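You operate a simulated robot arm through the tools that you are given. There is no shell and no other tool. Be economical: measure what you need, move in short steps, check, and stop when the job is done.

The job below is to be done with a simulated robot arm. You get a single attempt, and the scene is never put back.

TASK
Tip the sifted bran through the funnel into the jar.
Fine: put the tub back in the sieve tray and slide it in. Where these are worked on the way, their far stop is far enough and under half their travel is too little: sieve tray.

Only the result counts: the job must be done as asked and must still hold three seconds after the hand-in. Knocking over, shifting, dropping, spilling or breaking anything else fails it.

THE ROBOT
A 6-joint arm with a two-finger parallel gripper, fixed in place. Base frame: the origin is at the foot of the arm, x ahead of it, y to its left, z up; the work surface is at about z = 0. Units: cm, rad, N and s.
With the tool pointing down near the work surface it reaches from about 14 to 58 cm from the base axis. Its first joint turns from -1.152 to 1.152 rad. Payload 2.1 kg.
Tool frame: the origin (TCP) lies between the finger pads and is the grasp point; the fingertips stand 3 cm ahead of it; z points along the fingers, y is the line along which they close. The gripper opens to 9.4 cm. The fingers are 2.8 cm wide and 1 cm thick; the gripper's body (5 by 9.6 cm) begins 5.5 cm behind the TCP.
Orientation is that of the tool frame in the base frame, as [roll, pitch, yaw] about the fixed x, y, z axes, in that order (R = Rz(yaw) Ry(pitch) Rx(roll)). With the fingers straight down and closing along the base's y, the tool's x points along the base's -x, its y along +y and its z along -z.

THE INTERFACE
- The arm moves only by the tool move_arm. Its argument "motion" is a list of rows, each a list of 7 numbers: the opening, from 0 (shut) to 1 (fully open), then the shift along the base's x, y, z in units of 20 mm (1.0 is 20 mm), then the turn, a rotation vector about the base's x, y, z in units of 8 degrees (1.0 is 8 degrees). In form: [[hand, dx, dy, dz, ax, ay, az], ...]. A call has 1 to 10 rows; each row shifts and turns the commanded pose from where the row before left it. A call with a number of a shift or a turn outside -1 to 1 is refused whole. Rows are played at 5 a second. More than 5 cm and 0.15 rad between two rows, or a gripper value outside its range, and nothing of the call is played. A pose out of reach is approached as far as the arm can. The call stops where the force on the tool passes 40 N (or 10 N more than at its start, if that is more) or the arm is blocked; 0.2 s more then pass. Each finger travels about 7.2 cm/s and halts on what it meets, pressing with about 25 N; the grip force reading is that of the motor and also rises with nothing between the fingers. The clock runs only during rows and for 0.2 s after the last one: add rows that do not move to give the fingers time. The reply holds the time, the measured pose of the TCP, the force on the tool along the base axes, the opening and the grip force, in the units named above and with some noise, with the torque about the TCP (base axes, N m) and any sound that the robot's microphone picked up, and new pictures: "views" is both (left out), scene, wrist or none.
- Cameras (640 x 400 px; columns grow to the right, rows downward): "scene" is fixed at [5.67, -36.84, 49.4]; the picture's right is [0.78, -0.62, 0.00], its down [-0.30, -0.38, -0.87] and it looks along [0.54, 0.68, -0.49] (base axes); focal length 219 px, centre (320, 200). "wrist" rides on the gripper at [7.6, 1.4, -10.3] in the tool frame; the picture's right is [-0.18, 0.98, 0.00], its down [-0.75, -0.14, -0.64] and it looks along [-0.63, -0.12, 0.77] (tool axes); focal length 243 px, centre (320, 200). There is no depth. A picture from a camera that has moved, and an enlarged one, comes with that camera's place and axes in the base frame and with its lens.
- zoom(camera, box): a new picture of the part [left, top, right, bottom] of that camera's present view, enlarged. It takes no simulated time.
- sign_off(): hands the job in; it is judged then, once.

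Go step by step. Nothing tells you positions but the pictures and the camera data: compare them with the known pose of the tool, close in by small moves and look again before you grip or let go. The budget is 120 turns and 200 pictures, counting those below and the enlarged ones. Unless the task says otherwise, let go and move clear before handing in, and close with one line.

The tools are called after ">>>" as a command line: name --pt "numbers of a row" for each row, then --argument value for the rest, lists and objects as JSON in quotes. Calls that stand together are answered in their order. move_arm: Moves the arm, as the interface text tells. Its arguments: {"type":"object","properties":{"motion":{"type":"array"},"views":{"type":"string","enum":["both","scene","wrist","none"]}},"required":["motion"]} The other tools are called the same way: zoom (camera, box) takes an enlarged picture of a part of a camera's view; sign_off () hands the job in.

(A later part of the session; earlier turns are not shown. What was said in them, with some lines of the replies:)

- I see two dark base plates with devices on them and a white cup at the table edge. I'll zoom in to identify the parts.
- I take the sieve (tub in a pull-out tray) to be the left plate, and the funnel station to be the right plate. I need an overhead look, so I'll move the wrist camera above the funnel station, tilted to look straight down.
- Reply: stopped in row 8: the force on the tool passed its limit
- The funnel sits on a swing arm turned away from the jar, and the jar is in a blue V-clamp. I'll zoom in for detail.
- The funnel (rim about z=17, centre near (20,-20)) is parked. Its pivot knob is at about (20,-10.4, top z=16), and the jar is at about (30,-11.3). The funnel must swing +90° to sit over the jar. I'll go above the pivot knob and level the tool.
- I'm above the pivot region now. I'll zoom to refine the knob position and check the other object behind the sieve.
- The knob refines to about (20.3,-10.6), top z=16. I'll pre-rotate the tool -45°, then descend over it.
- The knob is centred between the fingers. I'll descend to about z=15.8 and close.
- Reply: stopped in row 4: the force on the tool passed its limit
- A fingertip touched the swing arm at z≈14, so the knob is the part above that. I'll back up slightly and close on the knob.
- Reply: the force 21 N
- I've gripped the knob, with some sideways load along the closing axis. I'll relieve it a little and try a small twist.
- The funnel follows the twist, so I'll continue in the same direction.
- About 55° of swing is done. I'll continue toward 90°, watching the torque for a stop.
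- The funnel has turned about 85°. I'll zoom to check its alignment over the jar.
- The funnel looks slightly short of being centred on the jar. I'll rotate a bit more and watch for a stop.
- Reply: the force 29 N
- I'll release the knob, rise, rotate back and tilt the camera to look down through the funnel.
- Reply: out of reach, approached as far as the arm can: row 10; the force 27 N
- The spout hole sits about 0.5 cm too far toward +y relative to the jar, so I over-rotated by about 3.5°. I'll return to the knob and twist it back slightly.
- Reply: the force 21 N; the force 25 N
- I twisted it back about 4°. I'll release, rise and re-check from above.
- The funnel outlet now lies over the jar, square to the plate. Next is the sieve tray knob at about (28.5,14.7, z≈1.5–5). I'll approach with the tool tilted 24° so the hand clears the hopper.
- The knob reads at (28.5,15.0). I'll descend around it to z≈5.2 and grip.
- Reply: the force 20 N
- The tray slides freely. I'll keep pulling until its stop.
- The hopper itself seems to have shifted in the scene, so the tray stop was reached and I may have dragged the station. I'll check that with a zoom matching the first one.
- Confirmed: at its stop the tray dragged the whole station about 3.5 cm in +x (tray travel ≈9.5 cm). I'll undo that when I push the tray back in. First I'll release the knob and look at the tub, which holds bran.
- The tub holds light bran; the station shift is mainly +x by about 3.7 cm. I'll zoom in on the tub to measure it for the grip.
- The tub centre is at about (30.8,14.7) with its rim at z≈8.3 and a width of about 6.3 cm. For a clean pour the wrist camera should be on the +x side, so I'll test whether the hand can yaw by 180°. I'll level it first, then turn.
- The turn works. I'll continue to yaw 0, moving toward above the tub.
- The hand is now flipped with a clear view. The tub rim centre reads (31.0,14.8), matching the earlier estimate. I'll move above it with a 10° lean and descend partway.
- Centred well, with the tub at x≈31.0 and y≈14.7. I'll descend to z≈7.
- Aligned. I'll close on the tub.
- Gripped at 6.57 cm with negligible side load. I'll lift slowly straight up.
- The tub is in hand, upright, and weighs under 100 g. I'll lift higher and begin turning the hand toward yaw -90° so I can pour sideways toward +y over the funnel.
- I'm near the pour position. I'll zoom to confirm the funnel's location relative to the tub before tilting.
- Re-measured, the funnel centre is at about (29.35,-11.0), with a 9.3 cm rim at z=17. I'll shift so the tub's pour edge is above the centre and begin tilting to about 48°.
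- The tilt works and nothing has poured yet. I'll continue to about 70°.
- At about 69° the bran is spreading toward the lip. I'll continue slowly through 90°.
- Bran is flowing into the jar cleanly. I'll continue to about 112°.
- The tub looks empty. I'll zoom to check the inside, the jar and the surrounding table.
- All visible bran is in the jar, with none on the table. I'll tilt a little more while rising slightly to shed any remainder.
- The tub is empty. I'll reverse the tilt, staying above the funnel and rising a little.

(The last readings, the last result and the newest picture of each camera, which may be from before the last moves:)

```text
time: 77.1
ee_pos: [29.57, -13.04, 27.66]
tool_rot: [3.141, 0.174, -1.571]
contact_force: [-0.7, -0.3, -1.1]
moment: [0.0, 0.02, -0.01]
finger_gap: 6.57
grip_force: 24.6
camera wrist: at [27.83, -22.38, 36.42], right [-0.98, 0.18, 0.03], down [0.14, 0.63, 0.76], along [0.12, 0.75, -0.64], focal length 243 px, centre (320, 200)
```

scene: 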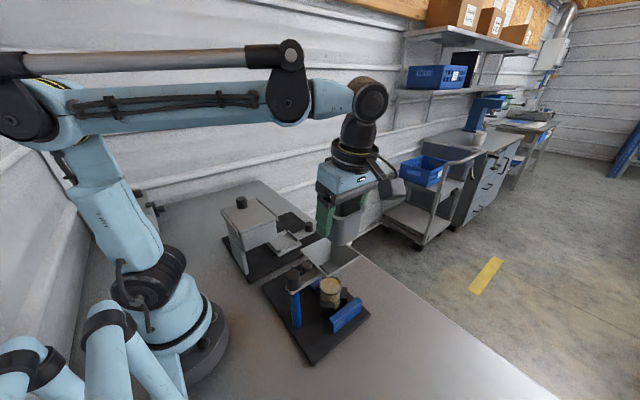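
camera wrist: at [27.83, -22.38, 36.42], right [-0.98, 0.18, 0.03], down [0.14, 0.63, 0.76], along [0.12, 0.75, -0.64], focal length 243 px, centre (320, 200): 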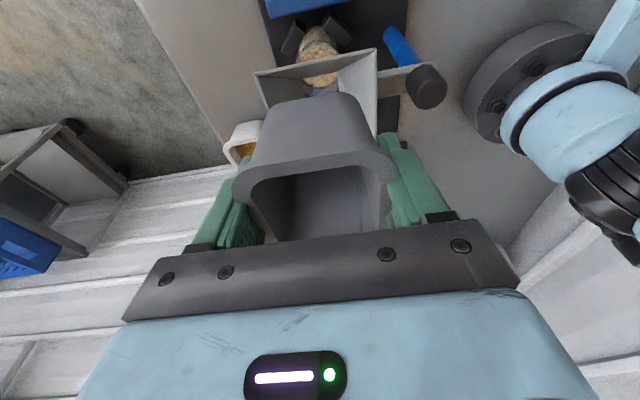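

The tub is upright and empty. I'll carry it back over the tray while turning the hand back to yaw 0.

>>> move_arm --pt "0.35 0.05 0.3 0 0 0 0" --pt "0.35 0.05 0.7 0 0 0 0" --pt "0.35 0.05 0.9 0 0 0 0.3" --pt "0.35 0.05 0.9 0 0 0 0.6" --pt "0.35 0.05 0.9 0 0 0 0.7" --pt "0.35 0.05 0.9 0 0 0 0.7" --pt "0.35 0.05 0.9 0 0 0 0.7" --pt "0.35 0.05 0.9 0 0 0 0.7" --pt "0.35 0.1 0.7 0 0 0 0.7" --pt "0.35 0.1 0.4 0 0 0 0.4" --views "none"

>>> move_arm --pt "0.35 0.1 0.4 0 0 0 0.4" --pt "0.35 0.1 0.7 0 0 0 0.7" --pt "0.35 0.1 0.9 -0.1 0 0 0.8" --pt "0.35 0.1 0.9 -0.3 0 0 0.8" --pt "0.35 0.1 0.9 -0.5 0 0 0.8" --pt "0.35 0.1 0.9 -0.6 0 0 0.8" --pt "0.35 0.1 0.9 -0.6 0 0 0.8" --pt "0.35 0.05 0.5 -0.6 0 0 0.8" --pt "0.35 0 0.25 -0.5 0 0 0.55" --pt "0.35 0 0 -0.3 0 0 0" --views "both"

```text
time: 79.3
ee_pos: [30.67, 1.92, 27.66]
tool_rot: [-3.141, 0.174, -0.902]
contact_force: [-0.1, 0.3, -0.5]
moment: [0.01, 0.01, 0.0]
finger_gap: 6.55
grip_force: 25.2
```

```text
time: 81.5
ee_pos: [32.14, 14.68, 20.47]
tool_rot: [-3.141, 0.175, -0.001]
contact_force: [0.0, 0.0, -0.9]
moment: [-0.01, 0.02, -0.01]
finger_gap: 6.55
grip_force: 24.7
camera wrist: at [41.32, 13.22, 29.29], right [-0.18, -0.98, 0.03], down [-0.63, 0.14, 0.76], along [-0.75, 0.12, -0.65], focal length 243 px, centre (320, 200)
```

scene: 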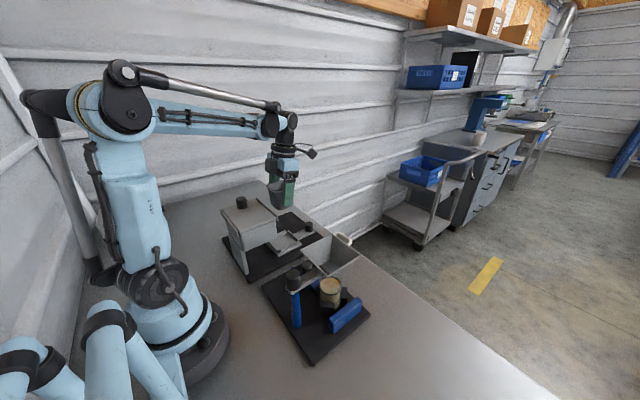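
wrist: 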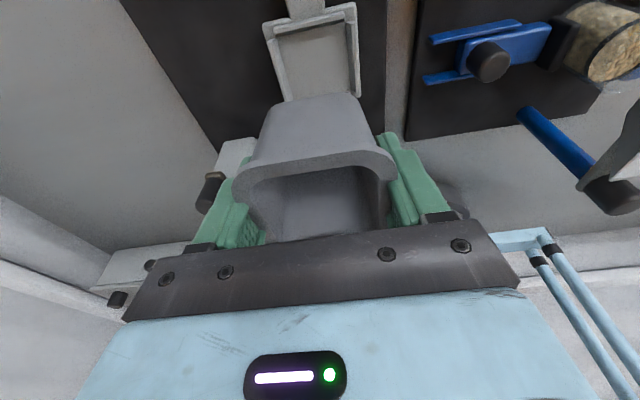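

I'll descend to just above the original seat at (31.1,14.72).

>>> move_arm --pt "0.35 0 0.02 -0.5 0 0 0" --pt "0.35 0 0 -0.7 0 0 0" --pt "0.35 -0.1 0 -0.8 0 0 0" --pt "0.35 -0.2 0 -0.8 0 0 0" --pt "0.35 -0.2 0 -0.8 0 0 0" --pt "0.35 0 0 -0.8 0 0 0" --pt "0.35 0 0 -0.7 0 0 0" --pt "0.35 0 0 -0.5 0 0 0" --pt "0.35 0 0 -0.4 0 0 0" --pt "0.35 0 0 0 0 0 0" --views "both"

>>> zoom --camera "scene" --box '[240, 190, 340, 270]'

```text
time: 83.7
ee_pos: [31.05, 14.7, 8.64]
tool_rot: [3.141, 0.175, -0.003]
contact_force: [0.3, 0.0, 0.6]
moment: [-0.02, 0.02, 0.0]
finger_gap: 6.56
grip_force: 25.0
camera wrist: at [40.25, 13.22, 17.35], right [-0.18, -0.98, 0.03], down [-0.63, 0.14, 0.76], along [-0.75, 0.12, -0.65], focal length 243 px, centre (320, 200)
```

scene: 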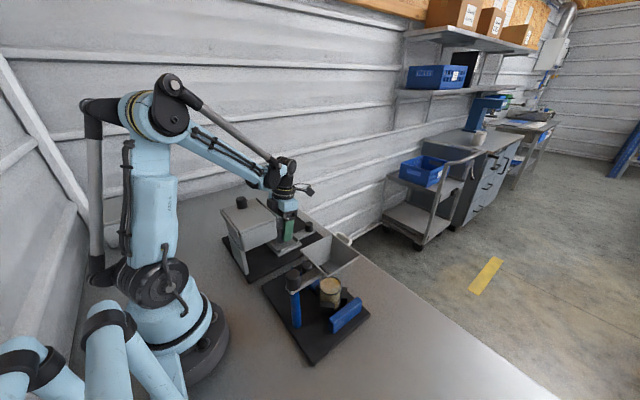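
wrist: 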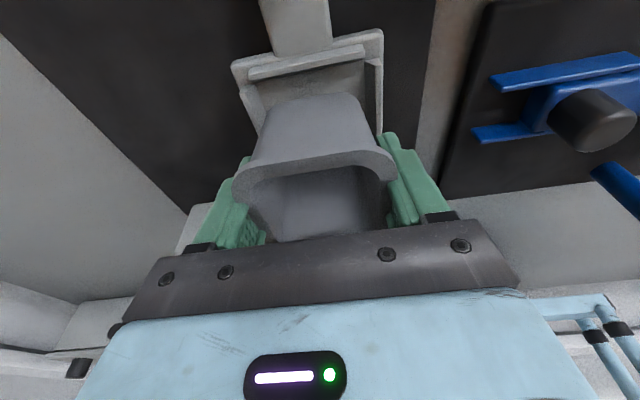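

```text
5.00 times, centred on (290, 230) of scene
camera zoom: at [5.67, -36.84, 49.4], right [0.78, -0.62, 0.0], down [-0.3, -0.38, -0.87], along [0.54, 0.68, -0.49], focal length 1096 px, centre (470, 50)
```

zoom: 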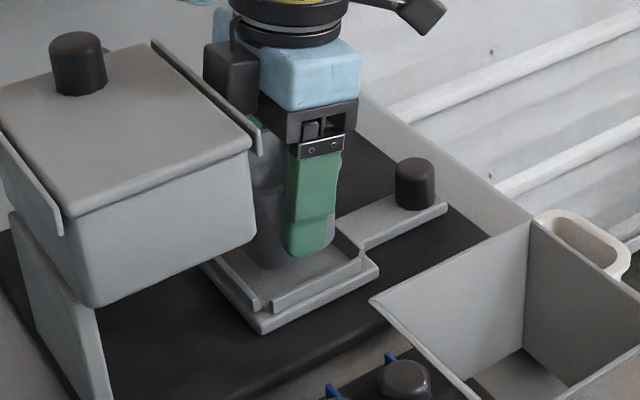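

Aligned as before. I'll lower the last 1.6 cm gently.

>>> move_arm --pt "0.35 0 0 -0.2 0 0 0" --pt "0.35 0.02 0 -0.2 0 0 0" --pt "0.35 0 0 -0.15 0 0 0" --pt "0.35 0 0 -0.1 0 0 0" --pt "0.35 0 0 -0.1 0 0 0" --pt "0.35 0 0 -0.05 0 0 0" --pt "0.35 0 0 0 0 0 0" --views "wrist"

>>> zoom --camera "scene" --box '[240, 190, 340, 270]'

```text
time: 85.3
ee_pos: [31.01, 14.71, 6.95]
tool_rot: [3.14, 0.176, -0.002]
contact_force: [-0.4, 0.3, 12.4]
moment: [0.14, -0.1, -0.03]
finger_gap: 6.57
grip_force: 25.2
camera wrist: at [40.29, 13.21, 15.79], right [-0.18, -0.98, 0.03], down [-0.63, 0.14, 0.76], along [-0.75, 0.12, -0.65], focal length 243 px, centre (320, 200)
```

wrist: 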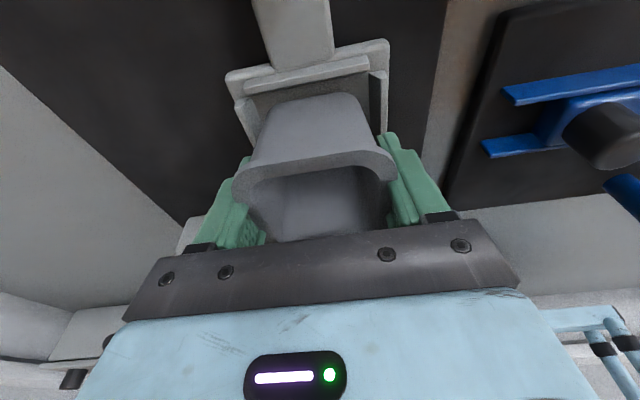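

```text
5.00 times, centred on (290, 230) of scene
camera zoom: at [5.66, -36.84, 49.4], right [0.78, -0.62, 0.0], down [-0.3, -0.38, -0.87], along [0.54, 0.68, -0.49], focal length 1096 px, centre (470, 50)
```

zoom: 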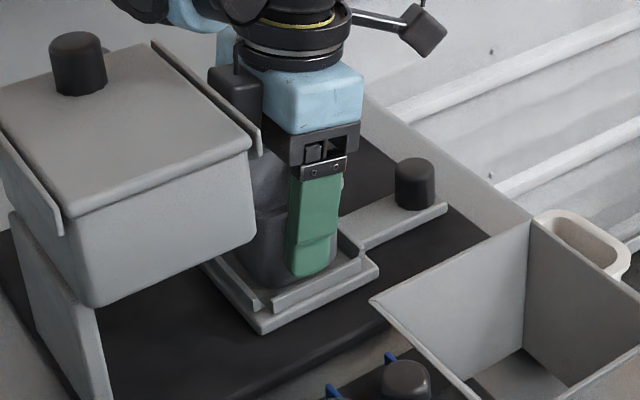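

The tub is seated, with contact at the same height as before. I'll open the fingers evenly and rise.

>>> move_arm --pt "0.7 0 0 0.03 0 0 0" --pt "0.85 0 0 0 0 0 0" --pt "1 0 0 0 0 0 0" --pt "1 0 0 0 0 0 0" --pt "1 0 0 0.3 0 0 0" --pt "1 0 0 0.6 0 0 0" --pt "1 0 0 0.8 0 0 0" --pt "1 0.1 0 0.8 0 0 0" --pt "1 0.3 0 0.8 0 0 0" --pt "1 0.4 0 0.6 0 0 0" --views "both"

>>> zoom --camera "scene" --box '[240, 190, 340, 270]'

```text
time: 87.5
ee_pos: [32.76, 14.86, 14.99]
tool_rot: [-3.141, 0.175, -0.002]
contact_force: [-0.7, 0.2, 0.4]
moment: [0.03, 0.0, 0.06]
finger_gap: 9.38
grip_force: 0.0
camera wrist: at [41.9, 13.28, 23.75], right [-0.18, -0.98, 0.03], down [-0.63, 0.14, 0.76], along [-0.75, 0.12, -0.65], focal length 243 px, centre (320, 200)
```

scene: 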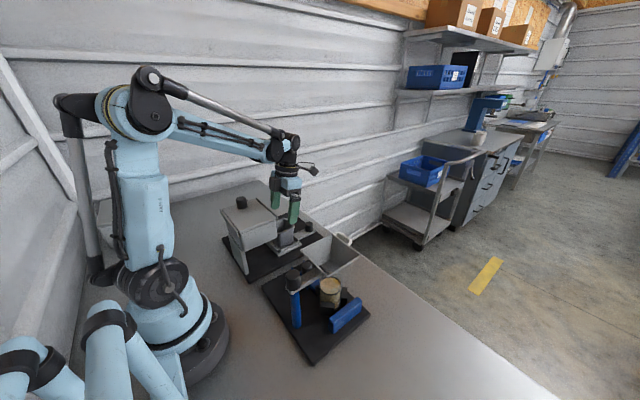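
wrist: 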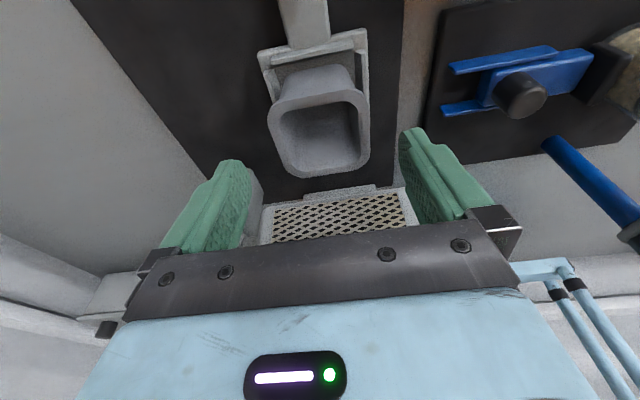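

```text
5.00 times, centred on (290, 230) of scene
camera zoom: at [5.67, -36.84, 49.4], right [0.78, -0.62, 0.0], down [-0.3, -0.38, -0.87], along [0.54, 0.68, -0.49], focal length 1096 px, centre (470, 50)
```

zoom: 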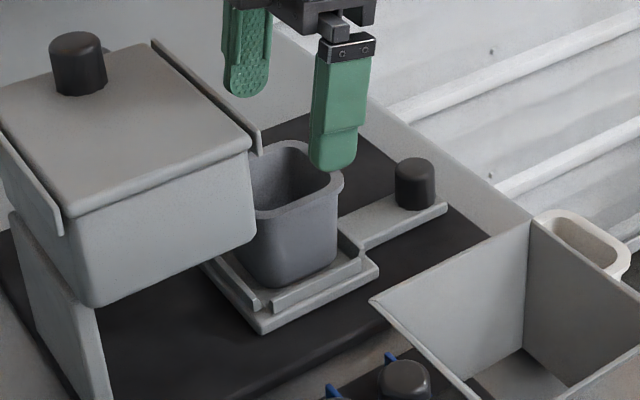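

The tub is properly seated. Now I'll move above the tray knob near (41.6,14.5).

>>> move_arm --pt "0.9 0.3 0 0 0 0 0" --pt "0.8 0.6 0 0 0 0 0" --pt "0.7 0.7 -0.05 0 0 0 0" --pt "0.7 0.8 -0.05 0 0 0 0" --pt "0.7 0.8 -0.05 0 0 0 0" --pt "0.7 0.7 0 -0.3 0 0 0" --pt "0.7 0.4 0 -0.5 0 0 0" --pt "0.7 0.15 0 -0.5 0 0 0" --pt "0.7 0 0 -0.5 0 0 0" --pt "0.7 0 0 0 0 0 0" --views "both"

```text
time: 89.7
ee_pos: [41.53, 14.51, 11.19]
tool_rot: [-3.141, 0.175, -0.004]
contact_force: [0.1, -0.8, 0.0]
moment: [-0.01, 0.01, 0.01]
finger_gap: 6.6
grip_force: 0.0
camera wrist: at [50.72, 12.99, 20.02], right [-0.18, -0.98, 0.03], down [-0.63, 0.14, 0.76], along [-0.75, 0.12, -0.65], focal length 243 px, centre (320, 200)
```

scene: 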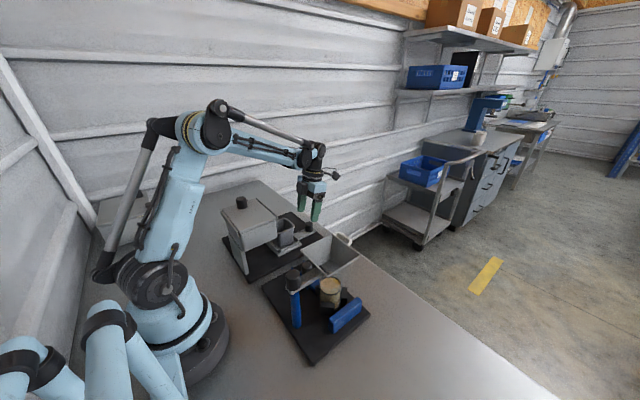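
wrist: 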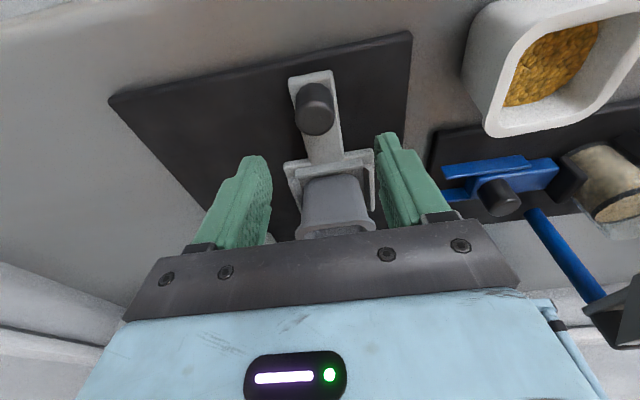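

>>> move_arm --pt "0.7 0.1 0 -0.5 0 0 0" --pt "0.7 0 0 -0.7 0 0 0" --pt "0.7 0 0 -0.7 0 0 0" --pt "0.7 0 0 -0.6 0 0 0" --pt "0.7 0 0 -0.4 0 0 0" --pt "0.6 0 0 0 0 0 0" --pt "0.4 0 0 0 0 0 0" --pt "0.2 0 0 0 0 0 0" --pt "0 0 0 0 0 0 0" --pt "0 0 0 0 0 0 0" --views "wrist"

```text
time: 91.9
ee_pos: [41.82, 14.47, 5.45]
tool_rot: [3.142, 0.175, -0.002]
contact_force: [-0.7, 5.9, 0.3]
moment: [0.2, 0.42, -0.32]
finger_gap: 3.33
grip_force: 25.0
camera wrist: at [50.98, 12.94, 14.19], right [-0.18, -0.98, 0.03], down [-0.63, 0.14, 0.76], along [-0.75, 0.12, -0.65], focal length 243 px, centre (320, 200)
```

wrist: 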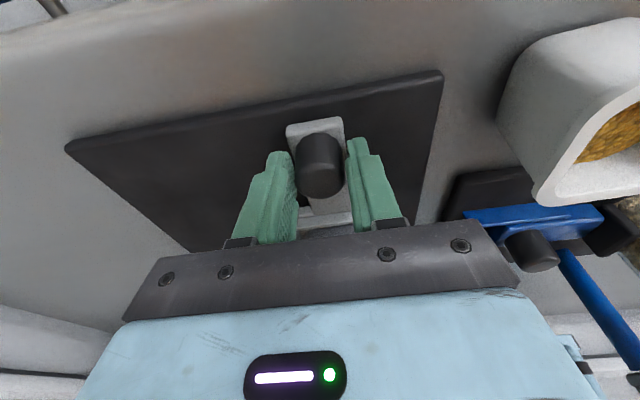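

Gripped. I'll push the tray in slowly, about 8.5 cm first.

>>> move_arm --pt "0 -0.2 0 0 0 0 0" --pt "0 -0.4 0 0 0 0 0" --pt "0 -0.5 0 0 0 0 0" --pt "0 -0.5 0 0 0 0 0" --pt "0 -0.5 0 0 0 0 0" --pt "0 -0.5 0 0 0 0 0" --pt "0 -0.5 0 0 0 0 0" --pt "0 -0.5 0 0 0 0 0" --pt "0 -0.4 0 0 0 0 0" --pt "0 -0.2 0 0 0 0 0" --views "scene"

>>> zoom --camera "scene" --box '[190, 180, 390, 305]'

```text
time: 94.1
ee_pos: [33.43, 14.49, 5.42]
tool_rot: [3.141, 0.172, -0.003]
contact_force: [1.0, 1.6, 0.2]
moment: [0.04, -0.3, -0.23]
finger_gap: 3.38
grip_force: 24.4
```

scene: 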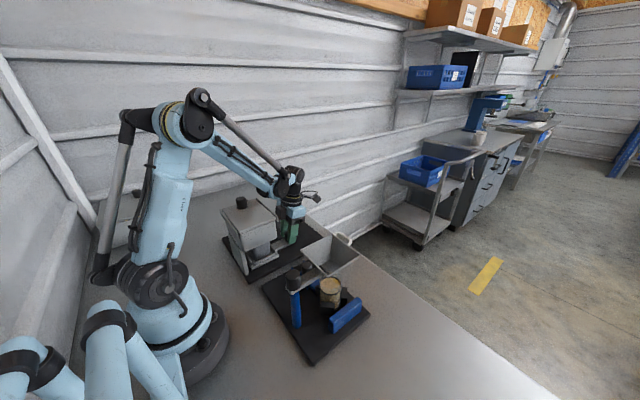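

```text
3.20 times, centred on (290, 242) of scene
camera zoom: at [5.67, -36.83, 49.4], right [0.78, -0.62, 0.0], down [-0.3, -0.38, -0.87], along [0.54, 0.68, -0.49], focal length 702 px, centre (416, 64)
```

zoom: 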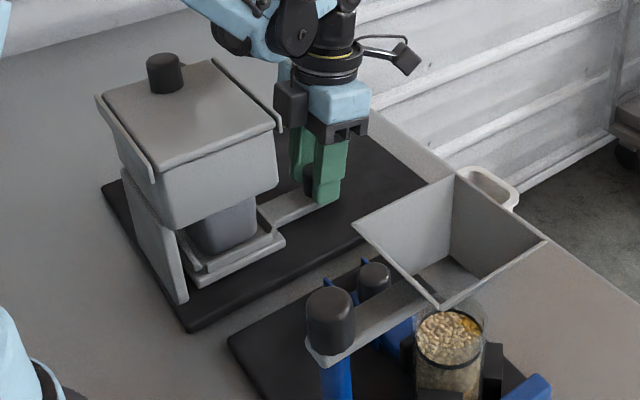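

The tray slides in fine. I'll continue in small steps toward the inner stop.

>>> move_arm --pt "0 -0.15 0 0 0 0 0" --pt "0 -0.15 0 0 0 0 0" --pt "0 -0.15 0 0 0 0 0" --pt "0 -0.15 0 0 0 0 0" --pt "0 -0.15 0 0 0 0 0" --pt "0 0 0 0 0 0 0" --views "none"

>>> zoom --camera "scene" --box '[190, 180, 390, 305]'

```text
time: 95.5
ee_pos: [31.97, 14.27, 5.52]
tool_rot: [3.14, 0.172, -0.003]
contact_force: [10.9, -3.3, 0.2]
moment: [-0.12, -0.67, -0.18]
finger_gap: 3.35
grip_force: 24.4
```

```text
3.20 times, centred on (290, 242) of scene
camera zoom: at [5.67, -36.84, 49.4], right [0.78, -0.62, 0.0], down [-0.3, -0.38, -0.87], along [0.54, 0.68, -0.49], focal length 702 px, centre (416, 64)
```

zoom: 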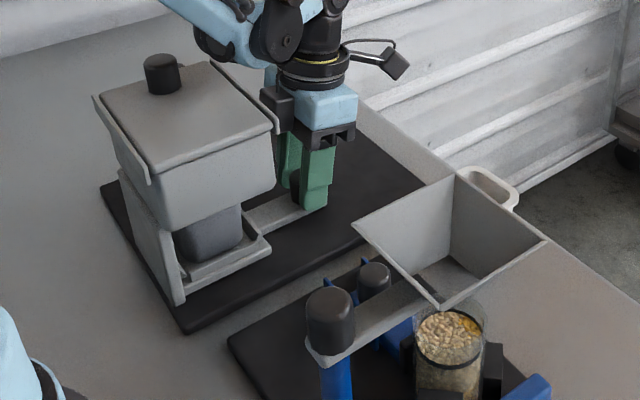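

The inner stop is reached and the station is starting to move back. I'll continue pushing toward its original place, checking against the first picture.

>>> move_arm --pt "0 -0.15 0.03 0 0 0 0" --pt "0 -0.15 0.03 0 0 0 0" --pt "0 -0.15 0.03 0 0 0 0" --pt "0 -0.15 0.03 0 0 0 0" --pt "0 -0.15 0.03 0 0 0 0" --pt "0 -0.15 0.03 0 0 0 0" --pt "0 -0.15 0.03 0 0 0 0" --pt "0 -0.15 0 0 0 0 0" --pt "0 0 0 0 0 0 0" --views "none"

>>> zoom --camera "scene" --box '[190, 180, 390, 305]'

```text
time: 97.5
ee_pos: [29.5, 14.83, 5.41]
tool_rot: [3.141, 0.173, -0.004]
contact_force: [15.0, -1.7, 10.2]
moment: [-0.08, -0.49, -0.28]
finger_gap: 3.36
grip_force: 25.4
```

```text
3.20 times, centred on (290, 242) of scene
camera zoom: at [5.66, -36.84, 49.4], right [0.78, -0.62, 0.0], down [-0.3, -0.38, -0.87], along [0.54, 0.68, -0.49], focal length 702 px, centre (416, 64)
```

zoom: 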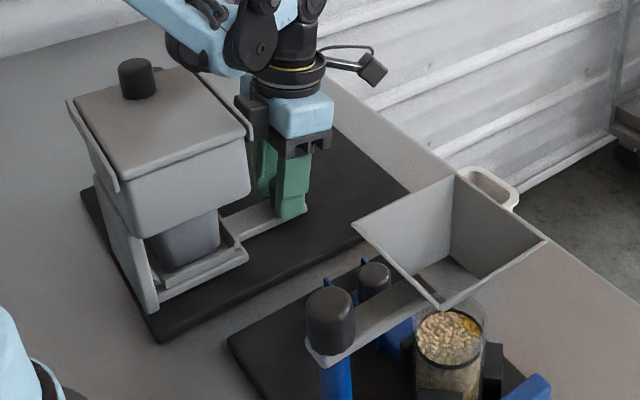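

The station is about 1.1 cm from its original place. I'll push a bit more.

>>> move_arm --pt "0 -0.12 0 0 0 0 0" --pt "0 -0.12 0 0 0 0 0" --pt "0 -0.12 0 0 0 0 0" --pt "0 -0.12 0 0 0 0 0" --pt "0 0 0 0 0 0 0" --views "none"

>>> zoom --camera "scene" --box '[190, 180, 390, 305]'

```text
time: 98.7
ee_pos: [28.58, 14.9, 5.39]
tool_rot: [3.14, 0.175, -0.004]
contact_force: [3.1, -3.3, -0.3]
moment: [-0.04, 0.12, -0.2]
finger_gap: 3.35
grip_force: 25.0
```

```text
3.20 times, centred on (290, 242) of scene
camera zoom: at [5.67, -36.83, 49.4], right [0.78, -0.62, 0.0], down [-0.3, -0.38, -0.87], along [0.54, 0.68, -0.49], focal length 702 px, centre (416, 64)
```

zoom: 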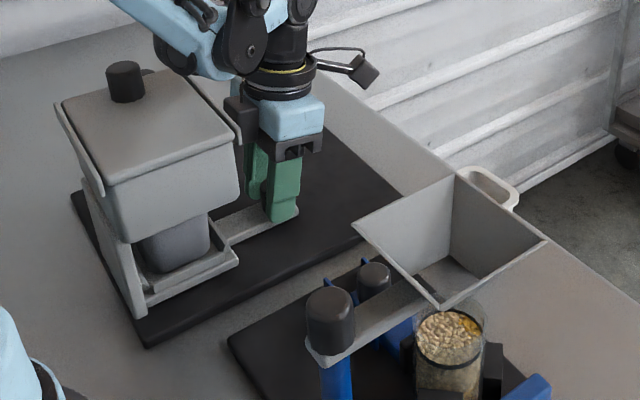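

It's within about 3 mm. One tiny last push, then I'll release and rise.

>>> move_arm --pt "0 -0.06 0 0 0 0 0" --pt "0 -0.07 0 0 0 0 0" --pt "0 0 0 0 0 0 0" --pt "0.3 0 0 0 0 0 0" --pt "0.6 0 0 0 0 0 0" --pt "0.7 0 0 0 0 0 0" --pt "0.7 0 0 0.3 0 0 0" --pt "0.7 0.1 0 0.7 0 0 0" --pt "0.7 0.2 0 0.9 0 0 0" --pt "0.7 0.3 0 0.9 0 0 0" --views "none"

>>> move_arm --pt "0.7 0.4 0 0.9 0 0 0" --pt "0.7 0.5 0 1 0 0 0" --pt "0.7 0.5 0 1 0 0 0" --pt "0.7 0.5 0 1 0 0 0" --pt "0.7 0.4 0 1 0 0 0" --pt "0.7 0.2 0 1 0 0 0" --pt "0.7 0 0 0.9 0 0 0" --pt "0.7 0 0 0.5 0 0 0" --pt "0.7 0 0 0 0 0 0" --views "both"

>>> zoom --camera "scene" --box '[190, 180, 390, 305]'

>>> zoom --camera "scene" --box '[250, 240, 390, 370]'

```text
time: 100.9
ee_pos: [29.63, 14.76, 11.1]
tool_rot: [-3.141, 0.175, 0.0]
contact_force: [-0.1, 0.4, 0.4]
moment: [0.01, -0.02, -0.01]
finger_gap: 6.58
grip_force: 0.0
```

```text
time: 102.9
ee_pos: [34.46, 14.8, 25.71]
tool_rot: [-3.141, 0.174, -0.004]
contact_force: [0.9, -0.3, 0.6]
moment: [0.02, -0.01, 0.01]
finger_gap: 6.6
grip_force: 0.0
camera wrist: at [43.64, 13.31, 34.39], right [-0.18, -0.98, 0.03], down [-0.63, 0.14, 0.76], along [-0.75, 0.12, -0.65], focal length 243 px, centre (320, 200)
```

scene: 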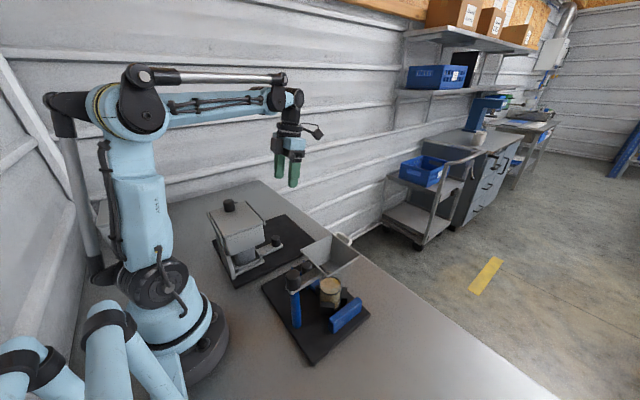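
wrist: 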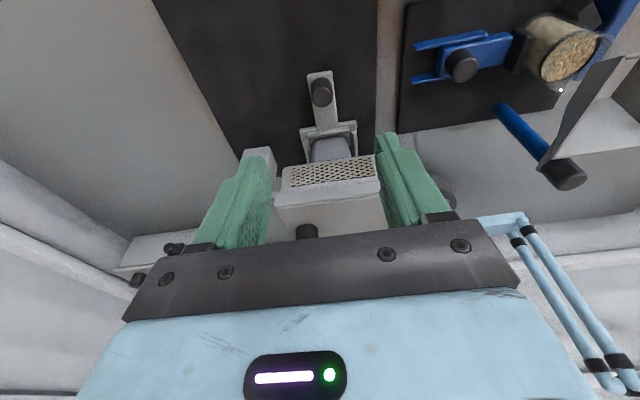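

```text
3.20 times, centred on (290, 242) of scene
camera zoom: at [5.67, -36.84, 49.4], right [0.78, -0.62, 0.0], down [-0.3, -0.38, -0.87], along [0.54, 0.68, -0.49], focal length 702 px, centre (416, 64)
```

zoom: 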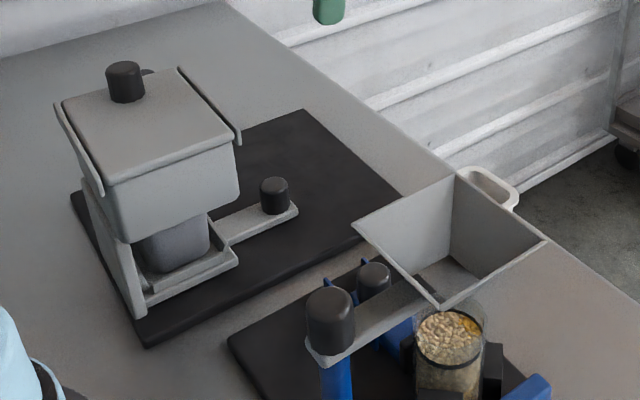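

```text
3.08 times, centred on (320, 305) of scene
camera zoom: at [5.67, -36.84, 49.4], right [0.78, -0.62, 0.0], down [-0.3, -0.38, -0.87], along [0.54, 0.68, -0.49], focal length 675 px, centre (320, -123)
```

zoom: 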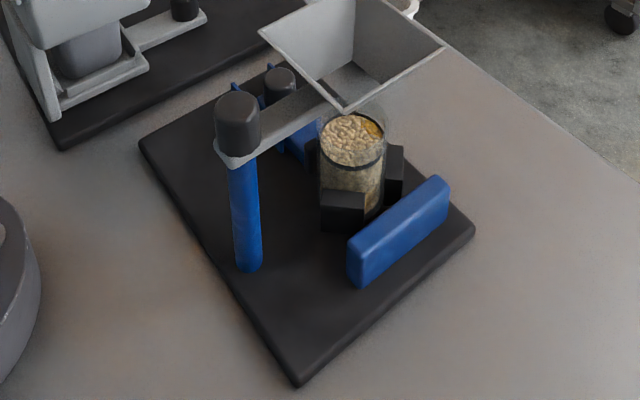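

The sieve station is back within about 2 mm and the tray is closed. I'll check a small bright spot near the jar in the wrist view.

>>> zoom --camera "wrist" --box '[480, 0, 640, 140]'

>>> zoom --camera "scene" --box '[300, 260, 370, 330]'

```text
2.86 times, centred on (560, 70) of wrist
camera zoom: at [43.64, 13.31, 34.39], right [-0.18, -0.98, 0.03], down [-0.63, 0.14, 0.76], along [-0.75, 0.12, -0.65], focal length 693 px, centre (-366, 571)
```

zoom: 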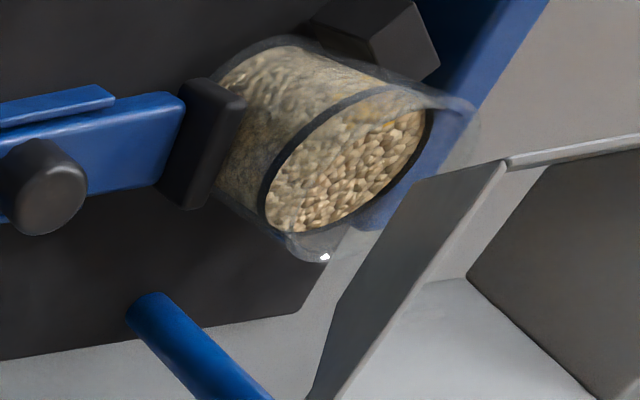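

```text
5.71 times, centred on (335, 295) of scene
camera zoom: at [5.67, -36.84, 49.4], right [0.78, -0.62, 0.0], down [-0.3, -0.38, -0.87], along [0.54, 0.68, -0.49], focal length 1253 px, centre (234, -343)
```

zoom: 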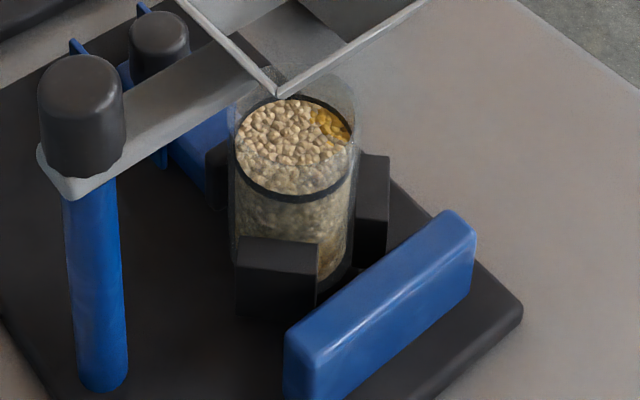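

The bright spot is only a highlight on the glass. The jar is filled to its mark with nothing spilled, the tub is in the closed tray, and the arm is clear, so I'm handing in.

>>> sign_off

```text
The job is handed in.
```

The sifted bran went through the funnel into the jar with no visible spill, and the tub is back in the closed sieve tray. On the way I dragged the sieve station about 3.5 cm and pushed it back to within about 2 mm. The funnel plate sits about 0.5 cm off its start, and I left the funnel over the jar.
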